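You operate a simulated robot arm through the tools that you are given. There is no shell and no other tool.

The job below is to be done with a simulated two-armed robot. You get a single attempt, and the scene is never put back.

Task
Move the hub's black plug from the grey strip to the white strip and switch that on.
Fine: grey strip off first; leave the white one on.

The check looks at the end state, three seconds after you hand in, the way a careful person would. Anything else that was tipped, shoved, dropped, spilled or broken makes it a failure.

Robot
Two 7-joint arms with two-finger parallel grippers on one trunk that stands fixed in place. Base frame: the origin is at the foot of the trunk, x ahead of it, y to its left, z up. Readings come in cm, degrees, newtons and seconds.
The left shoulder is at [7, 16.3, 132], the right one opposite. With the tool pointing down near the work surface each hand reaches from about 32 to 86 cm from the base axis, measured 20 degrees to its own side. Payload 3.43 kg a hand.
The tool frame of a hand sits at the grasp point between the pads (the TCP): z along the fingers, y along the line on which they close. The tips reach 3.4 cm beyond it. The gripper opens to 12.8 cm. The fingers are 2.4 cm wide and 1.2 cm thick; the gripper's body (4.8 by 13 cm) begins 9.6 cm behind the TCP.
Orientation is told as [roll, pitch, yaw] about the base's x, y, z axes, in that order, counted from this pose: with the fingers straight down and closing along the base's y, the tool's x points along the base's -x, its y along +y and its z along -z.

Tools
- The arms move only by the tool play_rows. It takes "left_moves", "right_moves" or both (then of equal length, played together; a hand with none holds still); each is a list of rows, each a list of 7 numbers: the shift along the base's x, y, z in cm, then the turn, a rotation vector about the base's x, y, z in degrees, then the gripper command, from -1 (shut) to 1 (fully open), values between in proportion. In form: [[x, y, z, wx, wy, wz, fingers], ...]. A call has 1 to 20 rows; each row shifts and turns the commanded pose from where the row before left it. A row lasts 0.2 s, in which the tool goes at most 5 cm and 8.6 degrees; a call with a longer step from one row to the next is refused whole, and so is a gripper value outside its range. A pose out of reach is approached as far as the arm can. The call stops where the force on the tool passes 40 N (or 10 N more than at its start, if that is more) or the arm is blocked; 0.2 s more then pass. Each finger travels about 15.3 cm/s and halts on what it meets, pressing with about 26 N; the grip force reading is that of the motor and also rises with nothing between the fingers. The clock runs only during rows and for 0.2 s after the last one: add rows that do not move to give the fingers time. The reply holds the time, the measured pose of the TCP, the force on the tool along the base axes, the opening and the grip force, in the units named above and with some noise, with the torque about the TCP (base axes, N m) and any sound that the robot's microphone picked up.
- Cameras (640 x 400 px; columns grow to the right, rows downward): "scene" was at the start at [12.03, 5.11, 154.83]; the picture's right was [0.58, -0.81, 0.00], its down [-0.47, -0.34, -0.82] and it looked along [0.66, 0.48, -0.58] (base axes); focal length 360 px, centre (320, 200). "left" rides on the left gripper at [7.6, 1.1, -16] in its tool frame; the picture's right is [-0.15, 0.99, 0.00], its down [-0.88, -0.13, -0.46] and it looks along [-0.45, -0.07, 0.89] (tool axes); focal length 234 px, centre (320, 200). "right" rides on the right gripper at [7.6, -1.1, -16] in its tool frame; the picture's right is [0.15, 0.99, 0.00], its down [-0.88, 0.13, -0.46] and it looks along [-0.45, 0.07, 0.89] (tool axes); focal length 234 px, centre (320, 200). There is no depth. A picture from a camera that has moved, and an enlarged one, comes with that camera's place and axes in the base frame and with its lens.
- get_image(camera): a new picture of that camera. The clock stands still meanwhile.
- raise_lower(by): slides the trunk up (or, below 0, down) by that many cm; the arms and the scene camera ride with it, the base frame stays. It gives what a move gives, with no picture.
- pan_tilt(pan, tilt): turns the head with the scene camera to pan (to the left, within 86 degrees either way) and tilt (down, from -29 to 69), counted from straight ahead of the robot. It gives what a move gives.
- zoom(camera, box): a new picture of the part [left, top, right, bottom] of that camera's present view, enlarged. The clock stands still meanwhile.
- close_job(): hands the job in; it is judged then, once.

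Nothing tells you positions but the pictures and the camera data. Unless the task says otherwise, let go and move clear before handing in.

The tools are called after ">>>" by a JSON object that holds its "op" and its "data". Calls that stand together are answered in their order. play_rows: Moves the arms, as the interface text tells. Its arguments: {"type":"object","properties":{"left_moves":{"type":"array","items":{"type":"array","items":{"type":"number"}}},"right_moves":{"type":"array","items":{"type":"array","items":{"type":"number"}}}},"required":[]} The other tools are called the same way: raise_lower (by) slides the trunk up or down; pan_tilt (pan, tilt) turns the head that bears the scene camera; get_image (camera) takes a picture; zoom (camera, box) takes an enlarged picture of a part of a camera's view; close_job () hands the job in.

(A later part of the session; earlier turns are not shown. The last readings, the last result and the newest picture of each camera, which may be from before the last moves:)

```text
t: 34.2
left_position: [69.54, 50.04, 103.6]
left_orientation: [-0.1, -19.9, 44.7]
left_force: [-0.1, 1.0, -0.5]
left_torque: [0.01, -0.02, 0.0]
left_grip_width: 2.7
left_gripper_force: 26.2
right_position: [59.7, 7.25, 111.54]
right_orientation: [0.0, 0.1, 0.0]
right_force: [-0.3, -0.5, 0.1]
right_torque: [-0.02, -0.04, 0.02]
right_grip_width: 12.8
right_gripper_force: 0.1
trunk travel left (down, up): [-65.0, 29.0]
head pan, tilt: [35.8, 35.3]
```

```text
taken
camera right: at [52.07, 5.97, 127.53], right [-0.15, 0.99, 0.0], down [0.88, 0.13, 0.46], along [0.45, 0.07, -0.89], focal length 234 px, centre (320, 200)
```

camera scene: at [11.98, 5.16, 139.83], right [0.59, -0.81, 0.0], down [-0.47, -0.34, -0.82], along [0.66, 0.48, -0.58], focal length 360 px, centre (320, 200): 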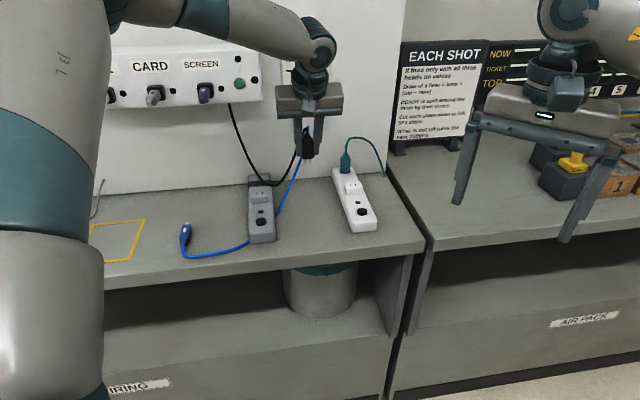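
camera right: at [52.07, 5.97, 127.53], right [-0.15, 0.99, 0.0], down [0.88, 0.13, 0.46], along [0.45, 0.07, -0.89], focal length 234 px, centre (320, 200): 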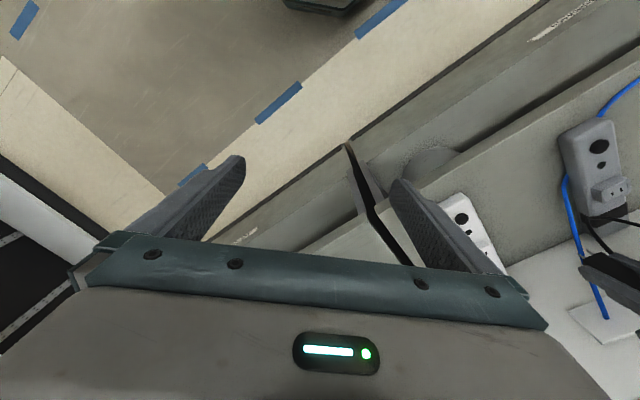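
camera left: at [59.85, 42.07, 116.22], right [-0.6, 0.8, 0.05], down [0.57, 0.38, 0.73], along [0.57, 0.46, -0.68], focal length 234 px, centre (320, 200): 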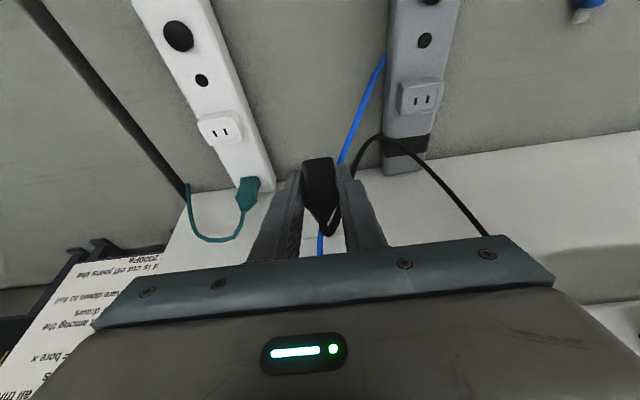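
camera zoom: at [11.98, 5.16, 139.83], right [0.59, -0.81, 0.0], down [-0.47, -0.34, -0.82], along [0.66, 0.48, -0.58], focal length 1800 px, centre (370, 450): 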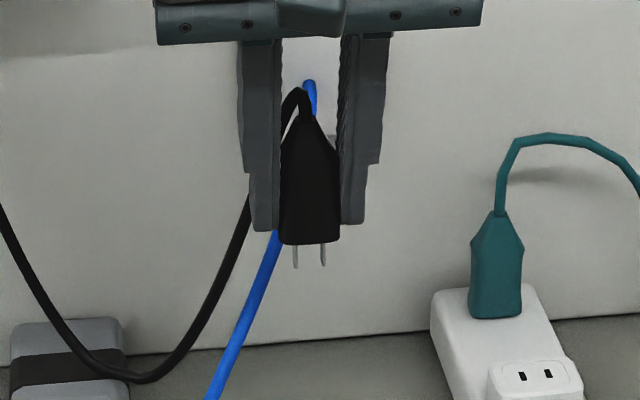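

The cord actually joins the plug at its top and trails off behind the left finger, so there is plenty of length. I'll move above the white outlet and compare the slot view with the one I recorded over the grey socket at the same heights.

>>> {"op": "play_rows", "data": {"left_moves": [[1.99, -1.96, -0.25, 0, 0, 0, -1], [1.99, -1.96, -0.25, 0, 0, 0, -1], [1.99, -1.96, -0.25, 0, 0, 0, -1], [1.99, -1.95, -0.25, 0, 0, 0, -1], [0, 0, 0, 0, 0, 0, -1]]}}

>>> {"op": "zoom", "data": {"camera": "left", "box": [250, 90, 390, 220]}}

>>> {"op": "get_image", "data": {"camera": "left"}}

>>> {"op": "zoom", "data": {"camera": "scene", "box": [200, 60, 400, 240]}}

```text
t: 35.5
left_position: [77.6, 42.31, 102.92]
left_orientation: [-0.2, -20.1, 44.7]
left_force: [-0.6, -0.1, -0.8]
left_torque: [-0.02, 0.0, -0.02]
left_grip_width: 2.67
left_gripper_force: 25.8
right_position: [59.66, 7.22, 111.61]
right_orientation: [-0.1, 0.0, 0.0]
right_force: [-0.8, 0.3, -0.5]
right_torque: [0.0, 0.01, 0.01]
right_grip_width: 12.79
right_gripper_force: 0.1
trunk travel left (down, up): [-65.0, 29.0]
head pan, tilt: [35.8, 35.3]
```

```text
3.08 times, centred on (320, 155) of left
camera zoom: at [67.83, 34.2, 115.32], right [-0.6, 0.8, 0.05], down [0.57, 0.38, 0.73], along [0.57, 0.46, -0.68], focal length 720 px, centre (320, 338)
```

zoom: 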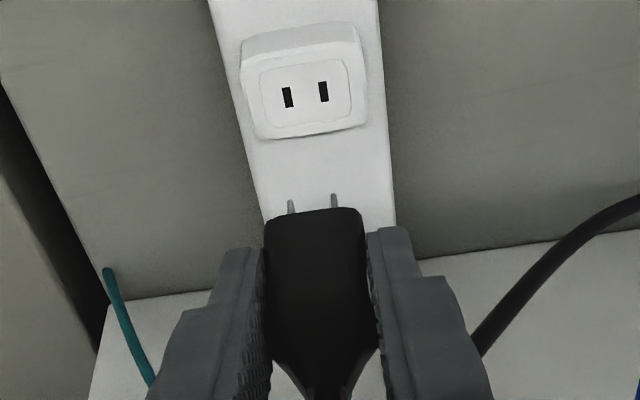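

```text
taken
camera left: at [67.83, 34.2, 115.32], right [-0.6, 0.8, 0.05], down [0.57, 0.38, 0.73], along [0.57, 0.46, -0.68], focal length 234 px, centre (320, 200)
```

left: 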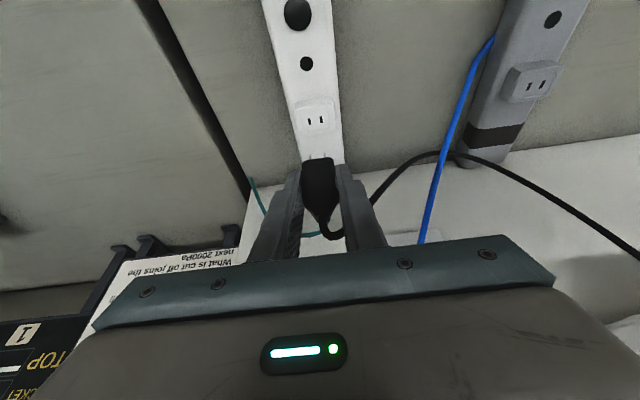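

```text
2.22 times, centred on (300, 150) of scene
camera zoom: at [11.94, 5.13, 139.84], right [0.59, -0.81, 0.0], down [-0.47, -0.34, -0.82], along [0.66, 0.48, -0.58], focal length 800 px, centre (364, 311)
```

zoom: 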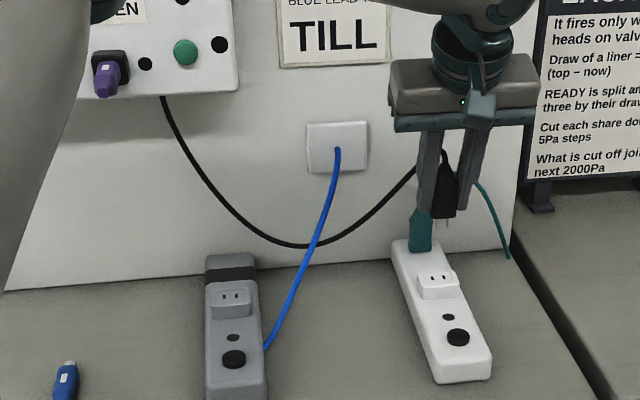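

The slots appear within about a millimetre of where the grey ones did at this height, and the black cord hangs freely above the blue lead. I'll descend 3.4 cm and compare again just above the outlet.

>>> {"op": "play_rows", "data": {"left_moves": [[0, 0, -1, 0, 0, 0, -1], [0, 0, -1, 0, 0, 0, -1], [0, 0, -1, 0, 0, 0, -1], [0, 0, -0.4, 0, 0, 0, -1], [0, 0, 0, 0, 0, 0, -1]]}}

>>> {"op": "zoom", "data": {"camera": "left", "box": [250, 90, 390, 220]}}

>>> {"op": "zoom", "data": {"camera": "scene", "box": [310, 110, 390, 210]}}

>>> {"op": "zoom", "data": {"camera": "left", "box": [290, 110, 350, 170]}}

```text
t: 36.6
left_position: [77.56, 42.11, 99.33]
left_orientation: [0.0, -20.1, 44.5]
left_force: [0.4, -0.4, -1.0]
left_torque: [0.0, -0.02, -0.03]
left_grip_width: 2.69
left_gripper_force: 25.9
right_position: [59.72, 7.24, 111.43]
right_orientation: [0.0, 0.0, 0.0]
right_force: [-0.1, 0.2, 0.5]
right_torque: [0.02, -0.01, -0.01]
right_grip_width: 12.81
right_gripper_force: 0.0
trunk travel left (down, up): [-65.0, 29.0]
head pan, tilt: [35.8, 35.3]
```

```text
3.08 times, centred on (320, 155) of left
camera zoom: at [67.88, 34.13, 111.79], right [-0.6, 0.8, 0.05], down [0.57, 0.38, 0.73], along [0.56, 0.46, -0.68], focal length 720 px, centre (320, 338)
```

zoom: 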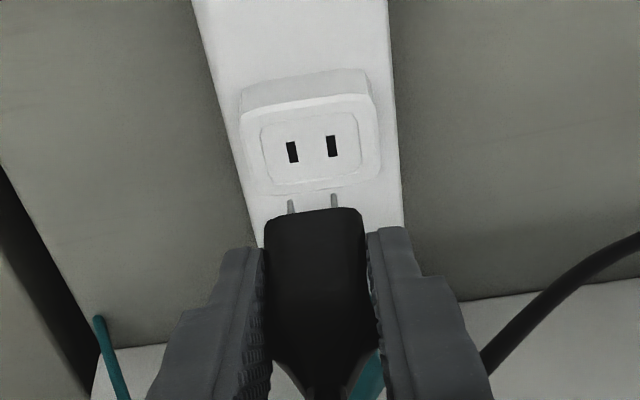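

```text
4.00 times, centred on (350, 160) of scene
camera zoom: at [12.03, 5.09, 139.83], right [0.58, -0.81, 0.0], down [-0.47, -0.34, -0.82], along [0.66, 0.48, -0.58], focal length 1440 px, centre (200, 360)
```

zoom: 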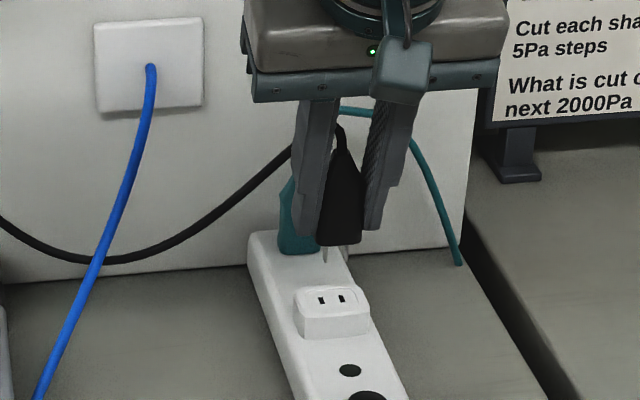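

```text
6.67 times, centred on (320, 140) of left
camera zoom: at [67.88, 34.13, 111.79], right [-0.6, 0.8, 0.05], down [0.57, 0.38, 0.73], along [0.56, 0.46, -0.68], focal length 1561 px, centre (320, 600)
```

zoom: 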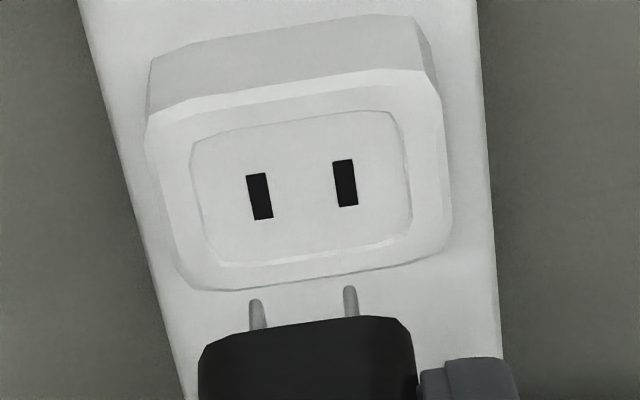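

The slots are aligned front to back, but the plug sits about 1.3 mm too far right. I'll correct that and come down to about half a centimetre above entry.

>>> {"op": "play_rows", "data": {"left_moves": [[-0.1, 0.1, 0, 0, 0, 0, -1], [0, 0, -0.7, 0, 0, 0, -1], [0, 0, -0.7, 0, 0, 0, -1], [0, 0, -0.4, 0, 0, 0, -1], [0, 0, 0, 0, 0, 0, -1]]}}

>>> {"op": "zoom", "data": {"camera": "left", "box": [250, 90, 390, 220]}}

>>> {"op": "zoom", "data": {"camera": "left", "box": [290, 120, 350, 180]}}

>>> {"op": "zoom", "data": {"camera": "scene", "box": [320, 130, 380, 200]}}

```text
t: 37.9
left_position: [77.55, 42.2, 97.47]
left_orientation: [0.1, -20.0, 44.6]
left_force: [1.3, -0.7, -0.4]
left_torque: [-0.02, -0.03, 0.0]
left_grip_width: 2.68
left_gripper_force: 26.2
right_position: [59.83, 7.15, 111.53]
right_orientation: [0.0, 0.0, 0.0]
right_force: [-0.1, -0.1, 0.1]
right_torque: [-0.03, 0.02, -0.04]
right_grip_width: 12.8
right_gripper_force: 0.0
trunk travel left (down, up): [-65.0, 29.0]
head pan, tilt: [35.8, 35.3]
```

```text
3.08 times, centred on (320, 155) of left
camera zoom: at [67.77, 34.19, 109.99], right [-0.6, 0.8, 0.05], down [0.57, 0.38, 0.73], along [0.57, 0.46, -0.68], focal length 720 px, centre (320, 338)
```

zoom: 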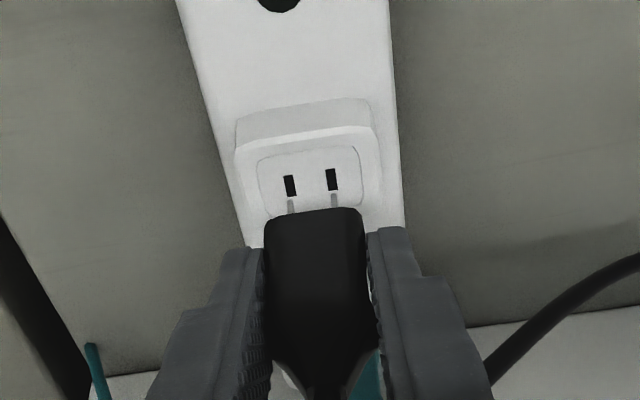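

```text
6.67 times, centred on (320, 150) of left
camera zoom: at [67.77, 34.19, 109.99], right [-0.6, 0.8, 0.05], down [0.57, 0.38, 0.73], along [0.57, 0.46, -0.68], focal length 1561 px, centre (320, 533)
```

zoom: 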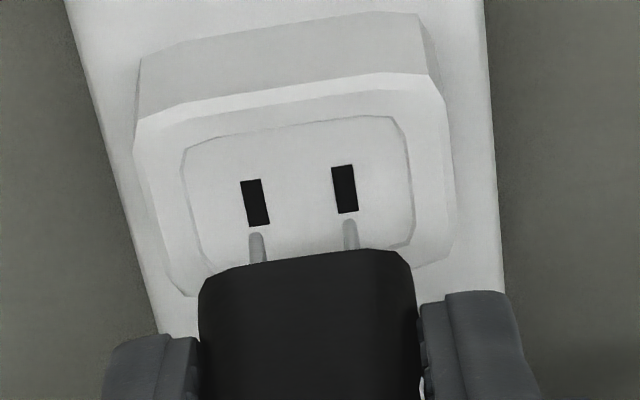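

```text
5.71 times, centred on (350, 165) of scene
camera zoom: at [12.04, 5.1, 139.83], right [0.58, -0.81, 0.0], down [-0.47, -0.34, -0.82], along [0.66, 0.48, -0.58], focal length 2057 px, centre (149, 400)
```

zoom: 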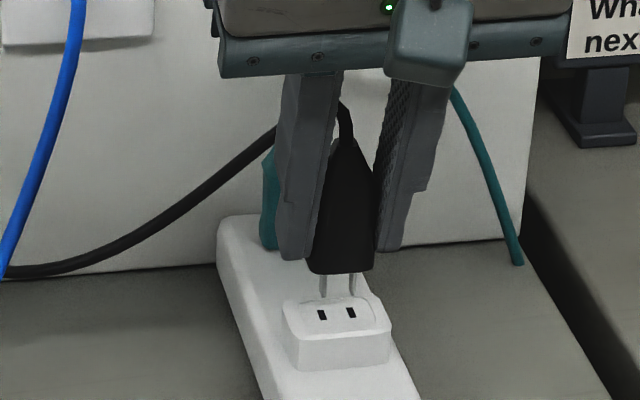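

The slot view now matches the grey-socket view to within a pixel, and the blade tips line up with the slots. I'll lower slowly into the outlet, watching the force.

>>> {"op": "play_rows", "data": {"left_moves": [[0, 0, -0.25, 0, 0, 0, -1], [0, 0, -0.25, 0, 0, 0, -1], [0, 0, -0.25, 0, 0, 0, -1], [0, 0, 0, 0, 0, 0, -1]]}}

>>> {"op": "zoom", "data": {"camera": "left", "box": [290, 120, 350, 180]}}

>>> {"op": "zoom", "data": {"camera": "scene", "box": [320, 130, 380, 200]}}

```text
t: 38.9
left_position: [77.56, 42.2, 96.76]
left_orientation: [0.0, -20.0, 44.7]
left_force: [0.2, -0.4, -0.2]
left_torque: [0.0, 0.01, 0.02]
left_grip_width: 2.71
left_gripper_force: 26.2
right_position: [59.69, 7.2, 111.53]
right_orientation: [0.0, 0.0, 0.0]
right_force: [0.1, -0.5, 0.1]
right_torque: [0.03, -0.02, 0.02]
right_grip_width: 12.78
right_gripper_force: 0.1
trunk travel left (down, up): [-65.0, 29.0]
head pan, tilt: [35.8, 35.3]
```

```text
6.67 times, centred on (320, 150) of left
camera zoom: at [67.75, 34.21, 109.27], right [-0.6, 0.8, 0.05], down [0.57, 0.38, 0.73], along [0.56, 0.46, -0.68], focal length 1561 px, centre (320, 533)
```

zoom: 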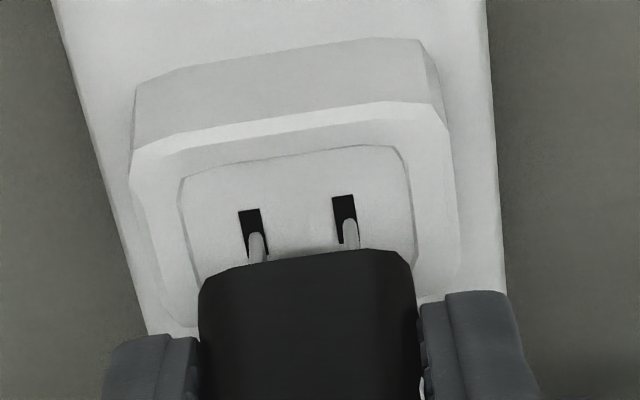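

```text
5.71 times, centred on (350, 165) of scene
camera zoom: at [12.04, 5.1, 139.83], right [0.58, -0.81, 0.0], down [-0.47, -0.34, -0.82], along [0.66, 0.48, -0.58], focal length 2057 px, centre (149, 400)
```

zoom: 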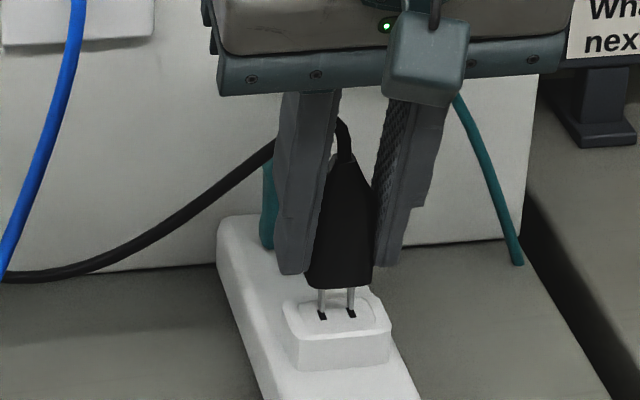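

The blade tips are right at the slots and line up in both views. I'll keep pressing in, in small steps.

>>> {"op": "play_rows", "data": {"left_moves": [[0, 0, -0.2, 0, 0, 0, -1], [0, 0, -0.2, 0, 0, 0, -1], [0, 0, -0.2, 0, 0, 0, -1]]}}

>>> {"op": "zoom", "data": {"camera": "left", "box": [290, 120, 350, 180]}}

>>> {"op": "zoom", "data": {"camera": "scene", "box": [320, 130, 380, 200]}}

```text
t: 39.6
left_position: [77.4, 42.21, 96.11]
left_orientation: [0.0, -20.1, 44.6]
left_force: [0.3, -0.7, -0.2]
left_torque: [0.0, 0.01, 0.01]
left_grip_width: 2.68
left_gripper_force: 25.8
right_position: [59.8, 7.25, 111.58]
right_orientation: [0.0, 0.0, 0.0]
right_force: [-0.5, 0.0, 0.2]
right_torque: [0.0, -0.04, 0.04]
right_grip_width: 12.78
right_gripper_force: 0.0
trunk travel left (down, up): [-65.0, 29.0]
head pan, tilt: [35.8, 35.3]
```

```text
6.67 times, centred on (320, 150) of left
camera zoom: at [67.69, 34.22, 108.7], right [-0.6, 0.8, 0.05], down [0.57, 0.38, 0.73], along [0.56, 0.46, -0.68], focal length 1561 px, centre (320, 533)
```

zoom: 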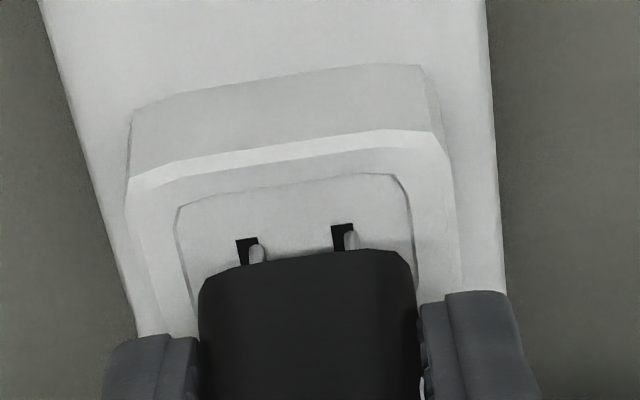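

```text
5.71 times, centred on (350, 165) of scene
camera zoom: at [12.04, 5.1, 139.83], right [0.58, -0.81, 0.0], down [-0.47, -0.34, -0.82], along [0.66, 0.48, -0.58], focal length 2057 px, centre (149, 400)
```

zoom: 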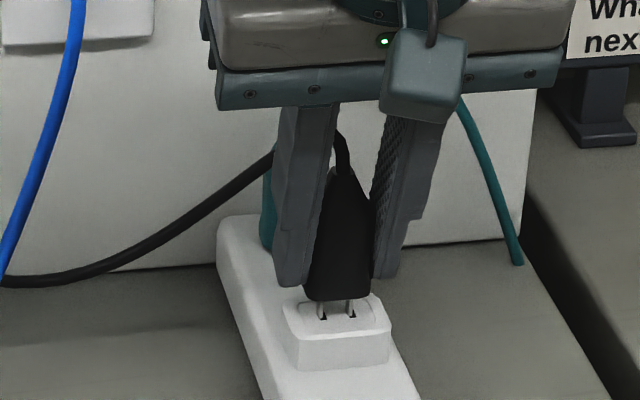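

The blades have entered the slots with no resistance, riding slightly toward the left side of each slot. I'll nudge under a millimetre to the right and continue down.

>>> {"op": "play_rows", "data": {"left_moves": [[0.07, -0.04, 0, 0, 0, 0, -1], [0, 0, -0.2, 0, 0, 0, -1], [0, 0, -0.2, 0, 0, 0, -1]]}}

>>> {"op": "zoom", "data": {"camera": "left", "box": [290, 120, 350, 180]}}

>>> {"op": "zoom", "data": {"camera": "scene", "box": [320, 130, 380, 200]}}

```text
t: 40.5
left_position: [77.57, 42.31, 95.81]
left_orientation: [0.0, -20.0, 44.4]
left_force: [-1.5, -2.0, 0.3]
left_torque: [-0.1, 0.09, -0.03]
left_grip_width: 2.66
left_gripper_force: 25.3
right_position: [59.8, 7.2, 111.48]
right_orientation: [-0.1, 0.0, 0.1]
right_force: [0.8, 0.6, 0.1]
right_torque: [0.0, -0.03, 0.02]
right_grip_width: 12.81
right_gripper_force: 0.0
trunk travel left (down, up): [-65.0, 29.0]
head pan, tilt: [35.8, 35.3]
```

```text
6.67 times, centred on (320, 150) of left
camera zoom: at [67.79, 34.21, 108.22], right [-0.6, 0.8, 0.05], down [0.57, 0.38, 0.73], along [0.56, 0.46, -0.68], focal length 1561 px, centre (320, 533)
```

zoom: 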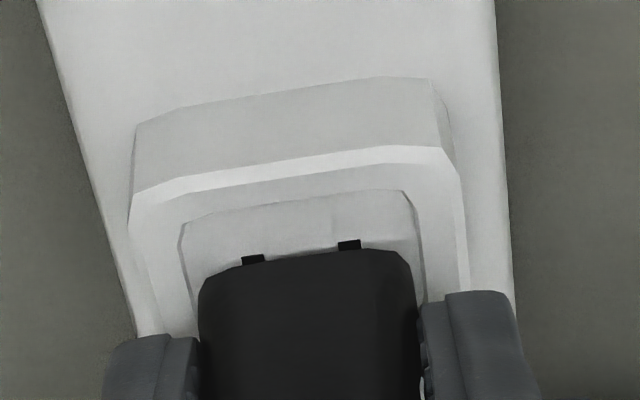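

```text
5.71 times, centred on (350, 165) of scene
camera zoom: at [12.01, 5.07, 139.83], right [0.58, -0.81, 0.0], down [-0.47, -0.34, -0.82], along [0.66, 0.48, -0.58], focal length 2057 px, centre (149, 400)
```

zoom: 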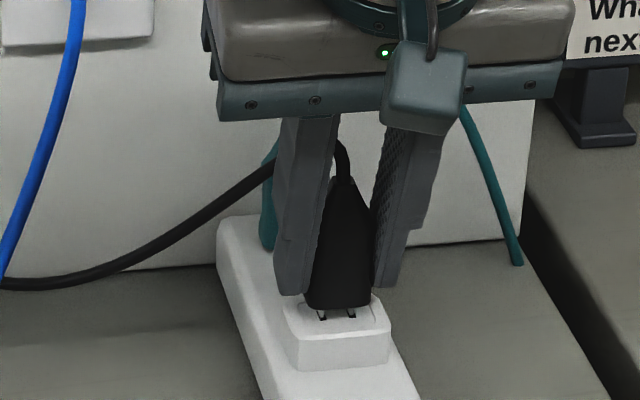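

The blades are sliding in, with a light 2.5 N side force pushing back from the wall side. I'll ease off by half a millimetre and keep going.

>>> {"op": "play_rows", "data": {"left_moves": [[-0.04, -0.04, -0.1, 0, 0, 0, -1], [0, 0, -0.15, 0, 0, 0, -1], [0, 0, -0.15, 0, 0, 0, -1]]}}

>>> {"op": "zoom", "data": {"camera": "left", "box": [290, 120, 350, 180]}}

>>> {"op": "zoom", "data": {"camera": "scene", "box": [320, 130, 380, 200]}}

```text
t: 41.2
left_position: [77.52, 42.19, 95.32]
left_orientation: [0.1, -20.0, 44.5]
left_force: [-0.1, -0.3, -0.4]
left_torque: [0.01, -0.06, 0.0]
left_grip_width: 2.69
left_gripper_force: 26.3
right_position: [59.9, 7.16, 111.53]
right_orientation: [0.1, 0.0, 0.0]
right_force: [0.0, 0.6, 0.2]
right_torque: [-0.02, 0.0, 0.03]
right_grip_width: 12.8
right_gripper_force: 0.1
trunk travel left (down, up): [-65.0, 29.0]
head pan, tilt: [35.8, 35.3]
```

```text
6.67 times, centred on (320, 150) of left
camera zoom: at [67.73, 34.22, 107.84], right [-0.6, 0.8, 0.05], down [0.57, 0.38, 0.73], along [0.57, 0.46, -0.68], focal length 1561 px, centre (320, 533)
```

zoom: 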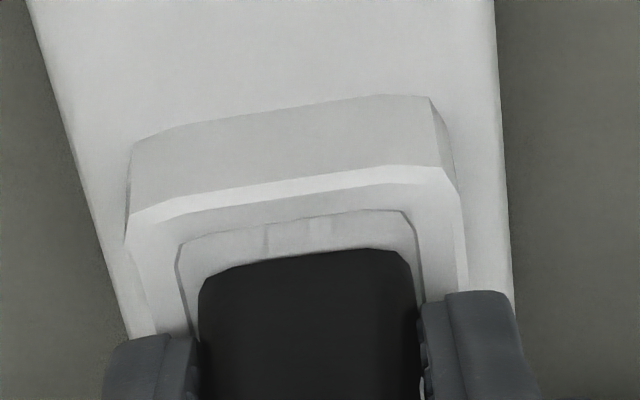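

```text
5.71 times, centred on (350, 165) of scene
camera zoom: at [12.05, 5.11, 139.83], right [0.58, -0.81, 0.0], down [-0.47, -0.34, -0.82], along [0.66, 0.48, -0.58], focal length 2057 px, centre (149, 400)
```

zoom: 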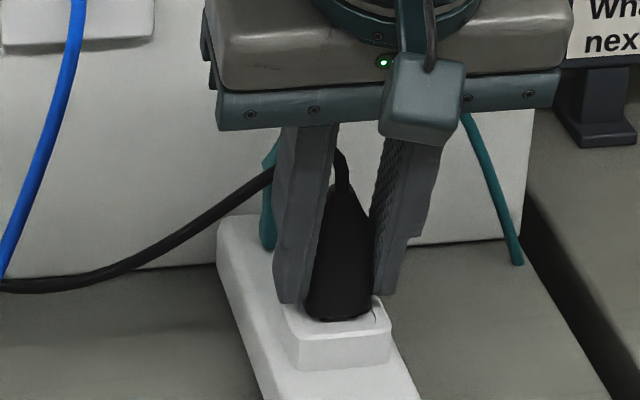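

The plug is nearly home with no side force left. A few more small steps should seat it.

>>> {"op": "play_rows", "data": {"left_moves": [[0, 0, -0.12, 0, 0, 0, -1], [0, 0, -0.12, 0, 0, 0, -1], [0, 0, -0.12, 0, 0, 0, -1]]}}

>>> {"op": "zoom", "data": {"camera": "left", "box": [290, 120, 350, 180]}}

>>> {"op": "zoom", "data": {"camera": "scene", "box": [320, 130, 380, 200]}}

```text
t: 42.0
left_position: [77.42, 42.08, 95.22]
left_orientation: [-0.1, -20.1, 44.6]
left_force: [0.8, 0.2, 3.5]
left_torque: [0.05, -0.04, -0.01]
left_grip_width: 2.69
left_gripper_force: 25.9
right_position: [59.72, 7.09, 111.51]
right_orientation: [0.0, 0.0, 0.0]
right_force: [0.0, -0.5, -1.0]
right_torque: [0.01, 0.03, 0.02]
right_grip_width: 12.8
right_gripper_force: 0.0
trunk travel left (down, up): [-65.0, 29.0]
head pan, tilt: [35.8, 35.3]
```

```text
6.67 times, centred on (320, 150) of left
camera zoom: at [67.68, 34.16, 107.62], right [-0.6, 0.8, 0.05], down [0.57, 0.38, 0.73], along [0.57, 0.46, -0.68], focal length 1561 px, centre (320, 533)
```

zoom: 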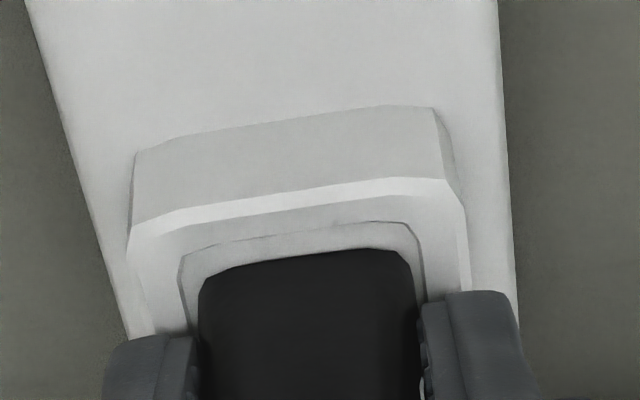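

```text
5.71 times, centred on (350, 165) of scene
camera zoom: at [11.97, 5.07, 139.84], right [0.58, -0.81, 0.0], down [-0.47, -0.34, -0.82], along [0.66, 0.48, -0.58], focal length 2057 px, centre (149, 400)
```

zoom: 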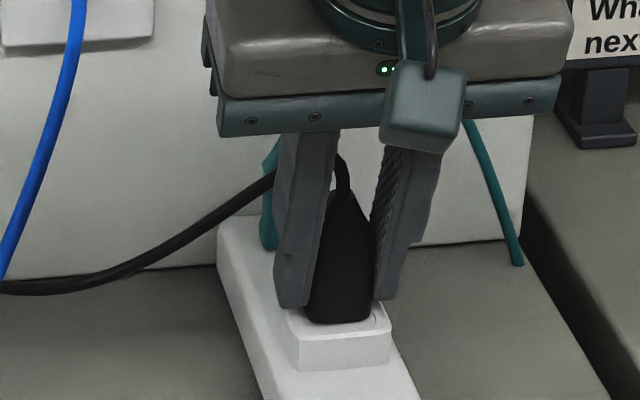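

The vertical force just rose to 3.5 N at the height where the plug sat in the grey strip, so it appears seated. I'll press slightly harder to confirm it has bottomed out.

>>> {"op": "play_rows", "data": {"left_moves": [[0, 0, -0.1, 0, 0, 0, -1], [0, 0, -0.1, 0, 0, 0, -1], [0, 0, 0, 0, 0, 0, -1]]}}

>>> {"op": "zoom", "data": {"camera": "left", "box": [290, 120, 350, 180]}}

>>> {"op": "zoom", "data": {"camera": "scene", "box": [330, 150, 380, 210]}}

```text
t: 42.9
left_position: [77.45, 42.11, 94.98]
left_orientation: [0.0, -20.1, 44.6]
left_force: [2.3, 1.3, 8.7]
left_torque: [0.11, -0.01, -0.02]
left_grip_width: 2.69
left_gripper_force: 26.0
right_position: [59.62, 7.15, 111.66]
right_orientation: [0.0, 0.1, 0.0]
right_force: [-0.5, -0.6, 0.0]
right_torque: [0.03, -0.02, -0.01]
right_grip_width: 12.8
right_gripper_force: 0.0
trunk travel left (down, up): [-65.0, 29.0]
head pan, tilt: [35.8, 35.3]
```

```text
6.67 times, centred on (320, 150) of left
camera zoom: at [67.68, 34.14, 107.48], right [-0.6, 0.8, 0.05], down [0.57, 0.38, 0.73], along [0.57, 0.46, -0.68], focal length 1561 px, centre (320, 533)
```

zoom: 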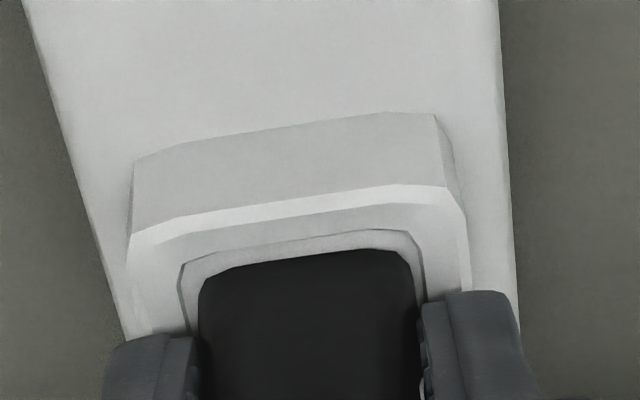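

```text
6.67 times, centred on (355, 180) of scene
camera zoom: at [11.96, 5.06, 139.84], right [0.59, -0.81, 0.0], down [-0.47, -0.34, -0.82], along [0.66, 0.48, -0.58], focal length 2400 px, centre (87, 333)
```

zoom: 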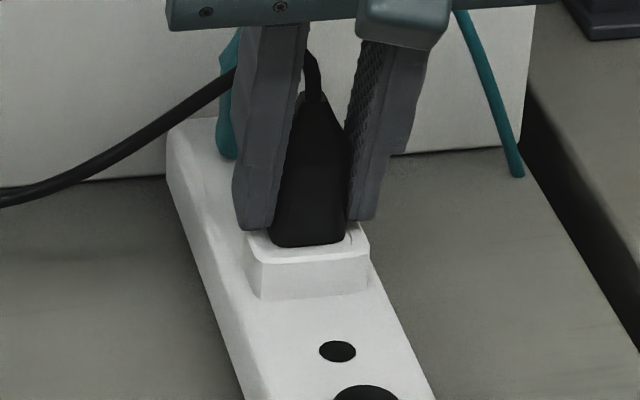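

Force is up to 8.7 N with almost no further travel. I'll compare with the same crop I took when the plug was seated in the grey strip.

>>> {"op": "zoom", "data": {"camera": "left", "box": [250, 90, 390, 220]}}

>>> {"op": "get_image", "data": {"camera": "scene"}}

```text
3.08 times, centred on (320, 155) of left
camera zoom: at [67.68, 34.14, 107.48], right [-0.6, 0.8, 0.05], down [0.57, 0.38, 0.73], along [0.57, 0.46, -0.68], focal length 720 px, centre (320, 338)
```

zoom: 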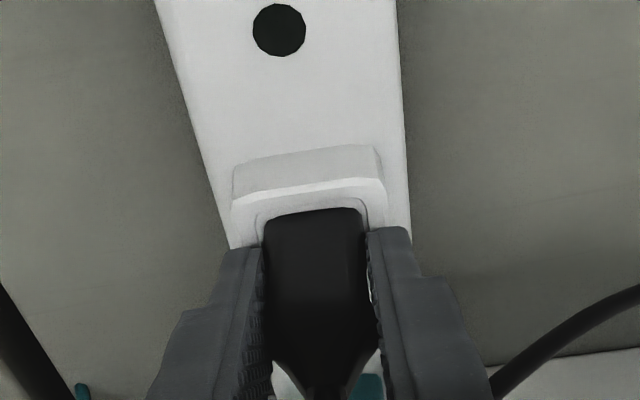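

```text
taken
camera scene: at [11.96, 5.06, 139.84], right [0.59, -0.81, 0.0], down [-0.47, -0.34, -0.82], along [0.66, 0.48, -0.58], focal length 360 px, centre (320, 200)
```

scene: 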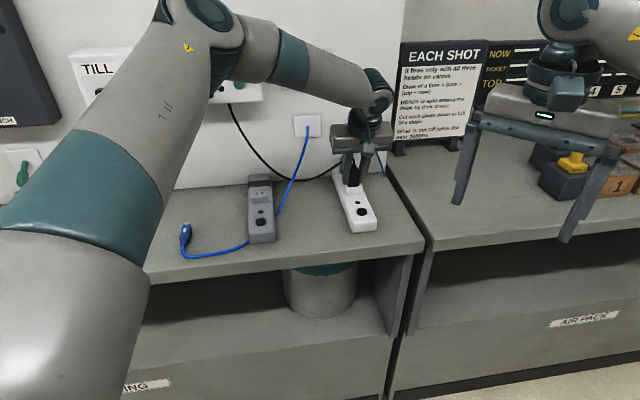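

The view matches the seated grey view to within a couple of pixels, so the plug is fully home. I'll ease the pressure and open the fingers a little to release it.

>>> {"op": "play_rows", "data": {"left_moves": [[0, 0, 0.12, 0, 0, 0, -1], [0, 0, 0, 0, 0, 0, -0.5], [0, 0, 0, 0, 0, 0, -0.4], [0, 0, 0, 0, 0, 0, -0.25], [0, 0, 0, 0, 0, 0, -0.25]]}}

>>> {"op": "zoom", "data": {"camera": "left", "box": [250, 90, 390, 220]}}

>>> {"op": "zoom", "data": {"camera": "scene", "box": [310, 120, 390, 220]}}

```text
t: 44.0
left_position: [77.53, 42.35, 94.94]
left_orientation: [0.0, -20.0, 44.5]
left_force: [-0.1, -0.9, 0.5]
left_torque: [-0.01, 0.01, -0.01]
left_grip_width: 4.76
left_gripper_force: 0.0
right_position: [59.69, 7.19, 111.45]
right_orientation: [0.0, 0.0, 0.0]
right_force: [0.3, 0.2, 0.5]
right_torque: [0.03, 0.01, -0.01]
right_grip_width: 12.8
right_gripper_force: 0.1
trunk travel left (down, up): [-65.0, 29.0]
head pan, tilt: [35.8, 35.3]
```

```text
3.08 times, centred on (320, 155) of left
camera zoom: at [67.73, 34.21, 107.47], right [-0.6, 0.8, 0.05], down [0.57, 0.38, 0.73], along [0.56, 0.46, -0.68], focal length 720 px, centre (320, 338)
```

zoom: 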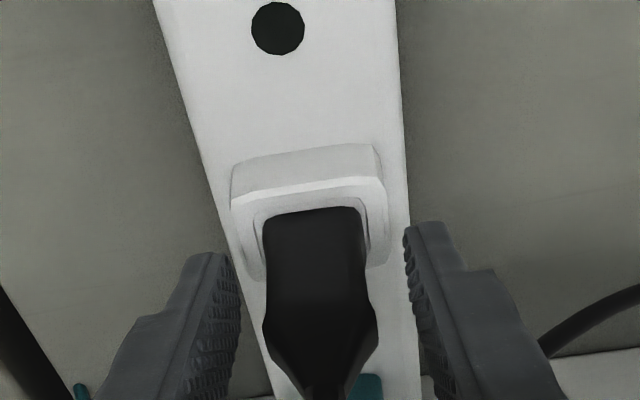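

```text
4.00 times, centred on (350, 170) of scene
camera zoom: at [12.03, 5.09, 139.83], right [0.58, -0.81, 0.0], down [-0.47, -0.34, -0.82], along [0.66, 0.48, -0.58], focal length 1440 px, centre (200, 320)
```

zoom: 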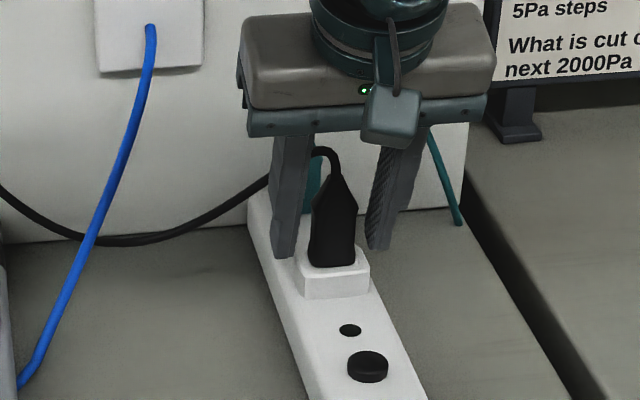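

The plug stands free and upright in the white outlet. I'll back the hand out upward and toward the robot, keeping an eye on the cord beside the left finger.

>>> {"op": "play_rows", "data": {"left_moves": [[-0.36, -0.35, 1, 0, 0, 0, -0.25], [-0.36, -0.35, 1, 0, 0, 0, -0.25], [-0.36, -0.35, 1, 0, 0, 0, -0.25], [-0.7, -0.7, 1.2, 0, 0, 0, -0.25]]}}

>>> {"op": "zoom", "data": {"camera": "left", "box": [220, 80, 420, 260]}}

>>> {"op": "zoom", "data": {"camera": "scene", "box": [310, 110, 390, 220]}}

```text
t: 45.0
left_position: [75.67, 40.35, 99.16]
left_orientation: [0.0, -20.0, 44.7]
left_force: [0.0, 0.5, 0.0]
left_torque: [0.03, 0.0, 0.01]
left_grip_width: 4.8
left_gripper_force: 0.0
right_position: [59.8, 7.14, 111.59]
right_orientation: [0.0, 0.1, 0.0]
right_force: [0.4, 0.4, -1.1]
right_torque: [0.01, -0.03, 0.0]
right_grip_width: 12.79
right_gripper_force: 0.0
trunk travel left (down, up): [-65.0, 29.0]
head pan, tilt: [35.8, 35.3]
```

```text
2.22 times, centred on (320, 170) of left
camera zoom: at [65.86, 32.31, 111.59], right [-0.6, 0.8, 0.05], down [0.57, 0.38, 0.73], along [0.56, 0.46, -0.68], focal length 520 px, centre (320, 267)
```

zoom: 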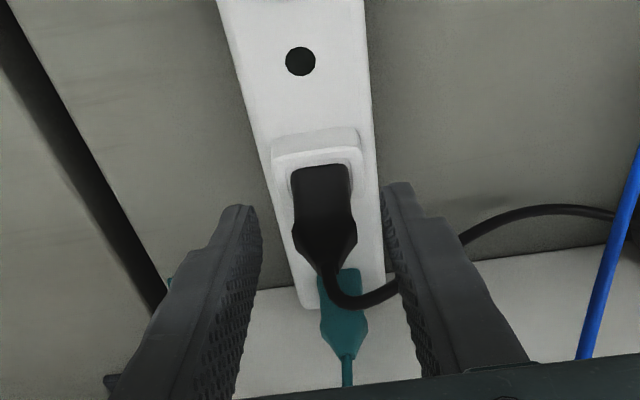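

```text
3.64 times, centred on (350, 165) of scene
camera zoom: at [11.96, 5.04, 139.84], right [0.58, -0.81, 0.0], down [-0.47, -0.34, -0.82], along [0.66, 0.48, -0.58], focal length 1309 px, centre (211, 327)
```

zoom: 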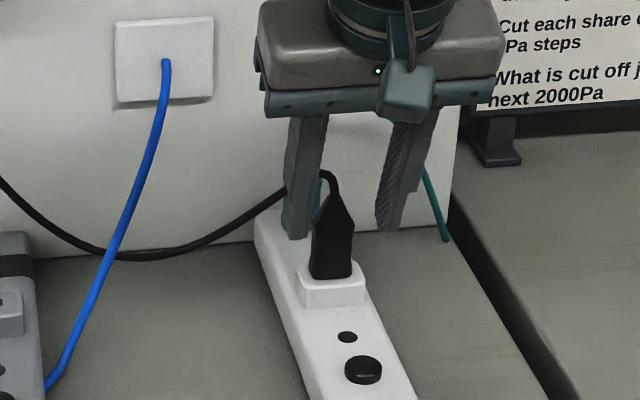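

The plug stays put, and the cord lies clear on the wall side. I'll retreat further, straighten the hand upright, shut the fingers and position above the white switch.

>>> {"op": "play_rows", "data": {"left_moves": [[-0.8, -0.8, 1.5, 0, 0, 0, -0.25], [-0.8, -0.8, 1.5, 0, 0, 0, -0.25], [-0.7, -0.7, 1.5, 0, 0, 0, -0.25], [-0.7, -0.7, 0.5, -2.34, 2.37, 0, -0.25], [-0.7, -0.7, 0, -2.34, 2.37, 0, -0.5], [-0.4, -0.4, 0, -2.34, 2.37, 0, -0.8], [0, 0, 0, -2.34, 2.37, 0, -1], [0, 0, 0, -2.34, 2.37, 0, -1], [0, 0, 0, -2.34, 2.37, 0, -1], [0, 0, 0, 0, 0, 0, -1]]}}

>>> {"op": "get_image", "data": {"camera": "left"}}

>>> {"op": "get_image", "data": {"camera": "scene"}}

```text
t: 47.2
left_position: [71.6, 36.42, 104.22]
left_orientation: [0.0, 0.0, 44.6]
left_force: [-0.2, 0.7, -0.8]
left_torque: [0.01, 0.01, -0.05]
left_grip_width: 0.0
left_gripper_force: 26.5
right_position: [59.73, 7.24, 111.55]
right_orientation: [0.0, 0.0, 0.0]
right_force: [-0.7, -0.3, -0.4]
right_torque: [-0.02, 0.02, 0.01]
right_grip_width: 12.79
right_gripper_force: 0.0
trunk travel left (down, up): [-65.0, 29.0]
head pan, tilt: [35.8, 35.3]
```

```text
taken
camera left: at [65.38, 31.84, 120.22], right [-0.59, 0.81, 0.0], down [0.72, 0.53, 0.46], along [0.37, 0.27, -0.89], focal length 234 px, centre (320, 200)
```

left: 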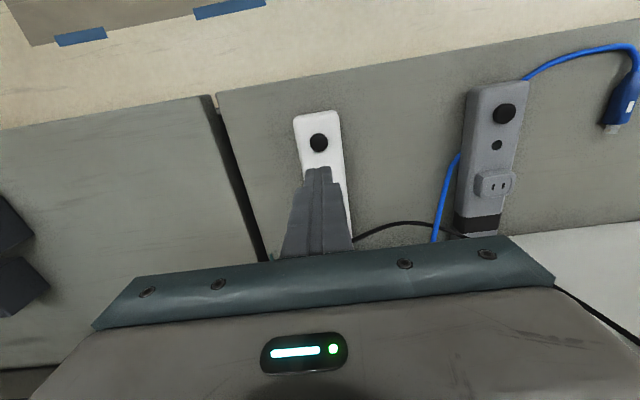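

```text
taken
camera scene: at [12.01, 5.08, 139.83], right [0.58, -0.81, 0.0], down [-0.47, -0.34, -0.82], along [0.66, 0.48, -0.58], focal length 360 px, centre (320, 200)
```

scene: 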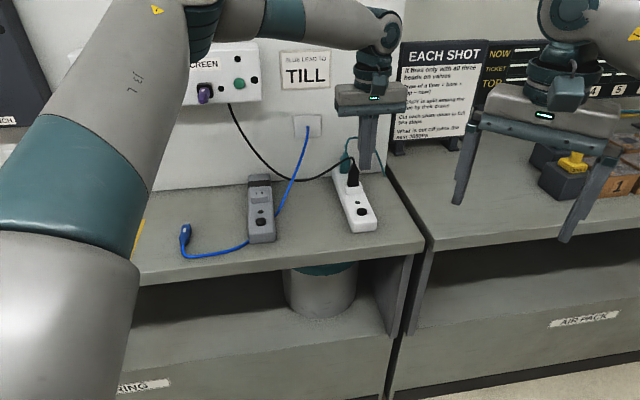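

The black plug is seated in the white strip and the shut fingers hover near the white switch, which I place at about (71.3, 36.0). I'll shift over it and descend to just above.

>>> {"op": "play_rows", "data": {"left_moves": [[-0.29, -0.4, -2.5, 0, 0, 0, -1], [0, 0, -2.5, 0, 0, 0, -1], [0, 0, -2.5, 0, 0, 0, -1], [0, 0, -1.7, 0, 0, 0, -1], [0, 0, 0, 0, 0, 0, -1]]}}

>>> {"op": "zoom", "data": {"camera": "left", "box": [260, 100, 380, 220]}}

>>> {"op": "zoom", "data": {"camera": "scene", "box": [320, 140, 400, 240]}}

>>> {"op": "get_image", "data": {"camera": "right"}}

```text
t: 48.5
left_position: [71.19, 35.91, 95.03]
left_orientation: [0.0, 0.0, 44.6]
left_force: [0.0, 0.3, 0.3]
left_torque: [0.01, 0.0, 0.02]
left_grip_width: 0.04
left_gripper_force: 26.2
right_position: [59.63, 7.2, 111.46]
right_orientation: [0.0, 0.0, 0.0]
right_force: [-0.4, 0.0, 0.3]
right_torque: [-0.01, -0.04, -0.01]
right_grip_width: 12.78
right_gripper_force: 0.0
trunk travel left (down, up): [-65.0, 29.0]
head pan, tilt: [35.8, 35.3]
```

```text
3.33 times, centred on (320, 160) of left
camera zoom: at [64.97, 31.41, 111.09], right [-0.59, 0.81, 0.0], down [0.72, 0.53, 0.46], along [0.37, 0.27, -0.89], focal length 781 px, centre (320, 333)
```

zoom: 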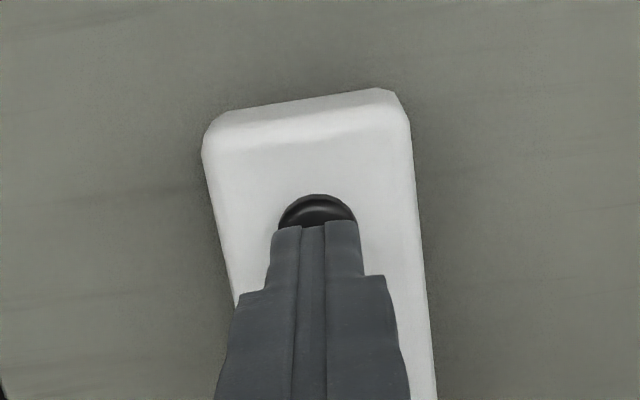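

```text
4.00 times, centred on (360, 190) of scene
camera zoom: at [12.0, 5.08, 139.83], right [0.58, -0.81, 0.0], down [-0.47, -0.34, -0.82], along [0.66, 0.48, -0.58], focal length 1440 px, centre (160, 240)
```

zoom: 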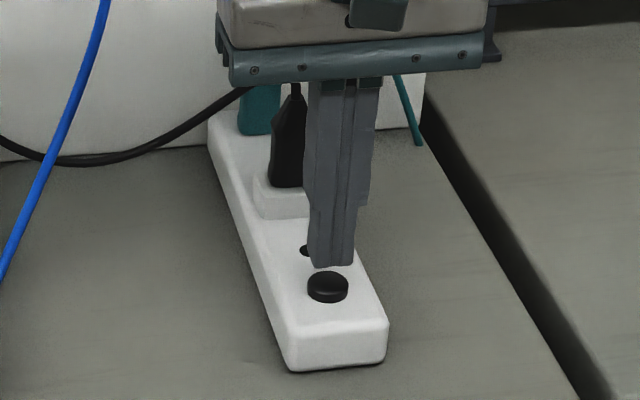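

```text
taken
camera right: at [52.09, 5.91, 127.52], right [-0.15, 0.99, 0.0], down [0.88, 0.13, 0.46], along [0.45, 0.07, -0.89], focal length 234 px, centre (320, 200)
```

right: 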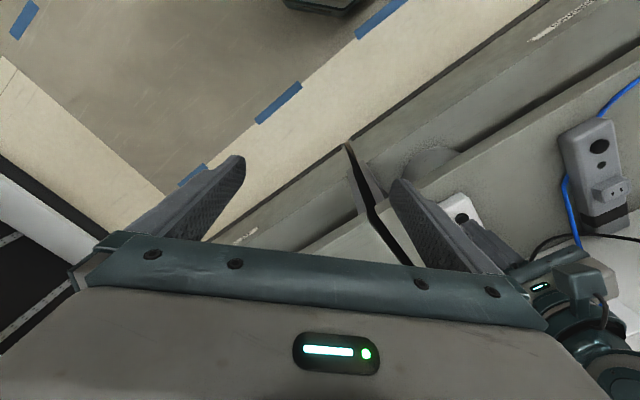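

The tips are centred over the white switch within about 2 mm. I'll lower onto it in small steps as before.

>>> {"op": "play_rows", "data": {"left_moves": [[0, 0, -0.3, 0, 0, 0, -1], [0, 0, -0.3, 0, 0, 0, -1], [0, 0, -0.3, 0, 0, 0, -1], [0, 0, -0.3, 0, 0, 0, -1]]}}

>>> {"op": "play_rows", "data": {"left_moves": [[0, 0, -0.15, 0, 0, 0, -1], [0, 0, -0.15, 0, 0, 0, -1]]}}

>>> {"op": "zoom", "data": {"camera": "scene", "box": [320, 140, 400, 240]}}

```text
t: 49.5
left_position: [71.31, 36.05, 93.86]
left_orientation: [0.0, -0.1, 44.7]
left_force: [-0.2, -0.2, 0.5]
left_torque: [-0.02, -0.01, 0.0]
left_grip_width: 0.0
left_gripper_force: 25.5
right_position: [59.79, 7.28, 111.54]
right_orientation: [0.0, 0.0, -0.1]
right_force: [-0.2, -0.2, -0.2]
right_torque: [-0.03, 0.0, 0.03]
right_grip_width: 12.76
right_gripper_force: 0.0
trunk travel left (down, up): [-65.0, 29.0]
head pan, tilt: [35.8, 35.3]
```

```text
t: 50.0
left_position: [71.3, 35.84, 93.52]
left_orientation: [0.0, 0.0, 44.6]
left_force: [0.2, 0.2, 0.6]
left_torque: [0.01, 0.0, -0.02]
left_grip_width: 0.0
left_gripper_force: 26.0
right_position: [59.77, 7.28, 111.51]
right_orientation: [-0.1, 0.1, 0.0]
right_force: [0.0, -0.6, -0.5]
right_torque: [0.0, -0.02, -0.01]
right_grip_width: 12.8
right_gripper_force: 0.0
trunk travel left (down, up): [-65.0, 29.0]
head pan, tilt: [35.8, 35.3]
```

```text
4.00 times, centred on (360, 190) of scene
camera zoom: at [12.02, 5.1, 139.83], right [0.59, -0.81, 0.0], down [-0.47, -0.34, -0.82], along [0.66, 0.48, -0.58], focal length 1440 px, centre (160, 240)
```

zoom: 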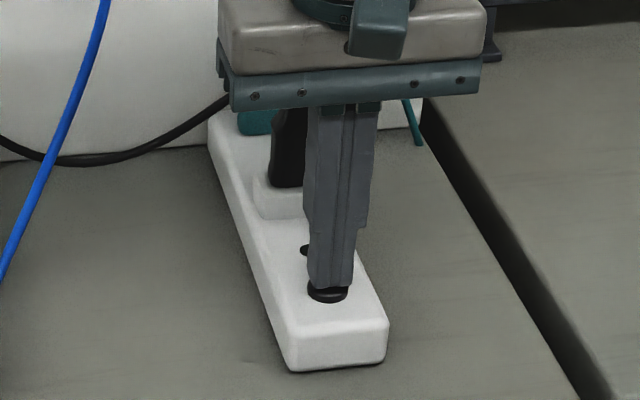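

The tip is practically touching the switch, and its lamp is still dark. I'll press a few more 1 mm steps and stop when the lamp changes.

>>> {"op": "play_rows", "data": {"left_moves": [[0, 0, -0.12, 0, 0, 0, -1], [0, 0, -0.12, 0, 0, 0, -1]]}}

>>> {"op": "zoom", "data": {"camera": "scene", "box": [320, 140, 400, 240]}}

```text
t: 50.6
left_position: [71.26, 35.93, 93.15]
left_orientation: [0.0, 0.0, 44.6]
left_force: [0.4, -0.2, 1.3]
left_torque: [-0.04, 0.02, -0.02]
left_grip_width: 0.01
left_gripper_force: 25.6
right_position: [59.75, 7.13, 111.43]
right_orientation: [0.0, 0.0, 0.0]
right_force: [-0.3, 0.8, -0.5]
right_torque: [0.01, -0.04, -0.01]
right_grip_width: 12.79
right_gripper_force: 0.0
trunk travel left (down, up): [-65.0, 29.0]
head pan, tilt: [35.8, 35.3]
heard: click
```

```text
4.00 times, centred on (360, 190) of scene
camera zoom: at [12.04, 5.09, 139.83], right [0.58, -0.81, 0.0], down [-0.47, -0.34, -0.82], along [0.66, 0.48, -0.58], focal length 1440 px, centre (160, 240)
```

zoom: 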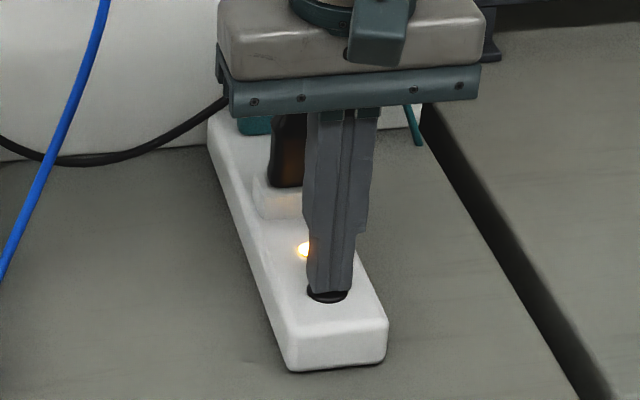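

A click was heard and the white strip's lamp is lit. I'll lift straight off and check everything.

>>> {"op": "play_rows", "data": {"left_moves": [[0, 0, 0.5, 0, 0, 0, -1], [0, 0, 2, 0, 0, 0, -1], [0, 0, 3, 0, 0, 0, -1], [0, 0, 3, 0, 0, 0, -1], [-1.5, -1, 2, 0, 0, 0, -1], [-2, -1.5, 1, 0, 0, 0, -1], [-2.5, -1.5, 1, 0, 0, 0, -1], [-2.5, -1.5, 1, 0, 0, 0, -1]]}}

>>> {"op": "get_image", "data": {"camera": "scene"}}

>>> {"op": "zoom", "data": {"camera": "scene", "box": [170, 60, 420, 260]}}

>>> {"op": "get_image", "data": {"camera": "left"}}

```text
t: 52.5
left_position: [62.52, 30.63, 106.61]
left_orientation: [0.1, 0.0, 44.8]
left_force: [-0.1, -0.3, 0.2]
left_torque: [0.05, 0.0, 0.02]
left_grip_width: 0.0
left_gripper_force: 26.4
right_position: [59.6, 7.19, 111.59]
right_orientation: [0.0, -0.1, 0.1]
right_force: [0.0, -0.3, -0.9]
right_torque: [0.03, 0.01, -0.02]
right_grip_width: 12.82
right_gripper_force: 0.0
trunk travel left (down, up): [-65.0, 29.0]
head pan, tilt: [35.8, 35.3]
```

```text
taken
camera scene: at [11.88, 5.05, 139.84], right [0.58, -0.81, 0.0], down [-0.47, -0.34, -0.82], along [0.66, 0.48, -0.58], focal length 360 px, centre (320, 200)
```

scene: 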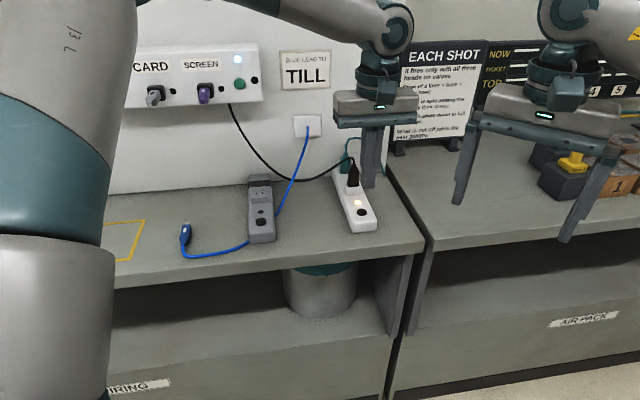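

```text
2.00 times, centred on (295, 160) of scene
camera zoom: at [11.88, 5.05, 139.84], right [0.58, -0.81, 0.0], down [-0.47, -0.34, -0.82], along [0.66, 0.48, -0.58], focal length 720 px, centre (370, 280)
```

zoom: 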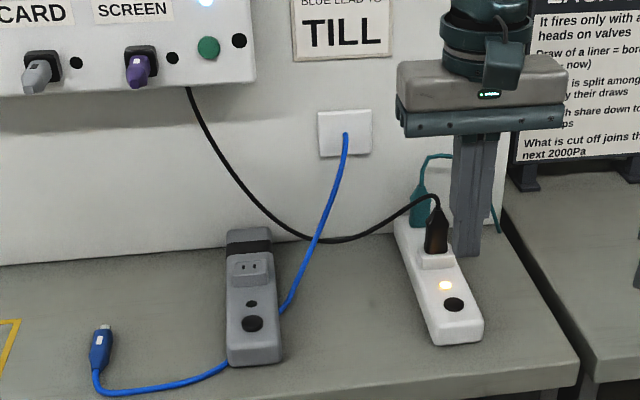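

```text
taken
camera left: at [56.3, 26.12, 122.63], right [-0.59, 0.81, 0.0], down [0.72, 0.53, 0.46], along [0.37, 0.27, -0.89], focal length 234 px, centre (320, 200)
```

left: 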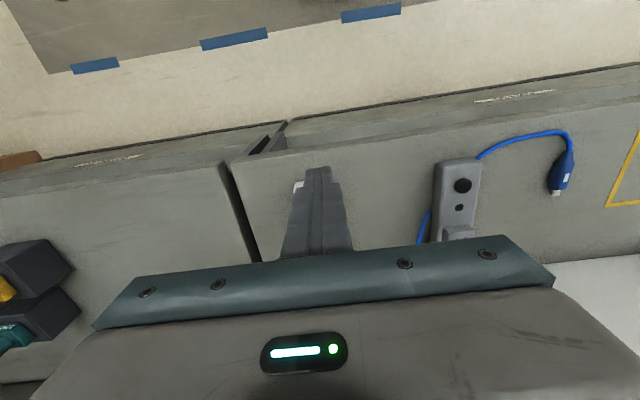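

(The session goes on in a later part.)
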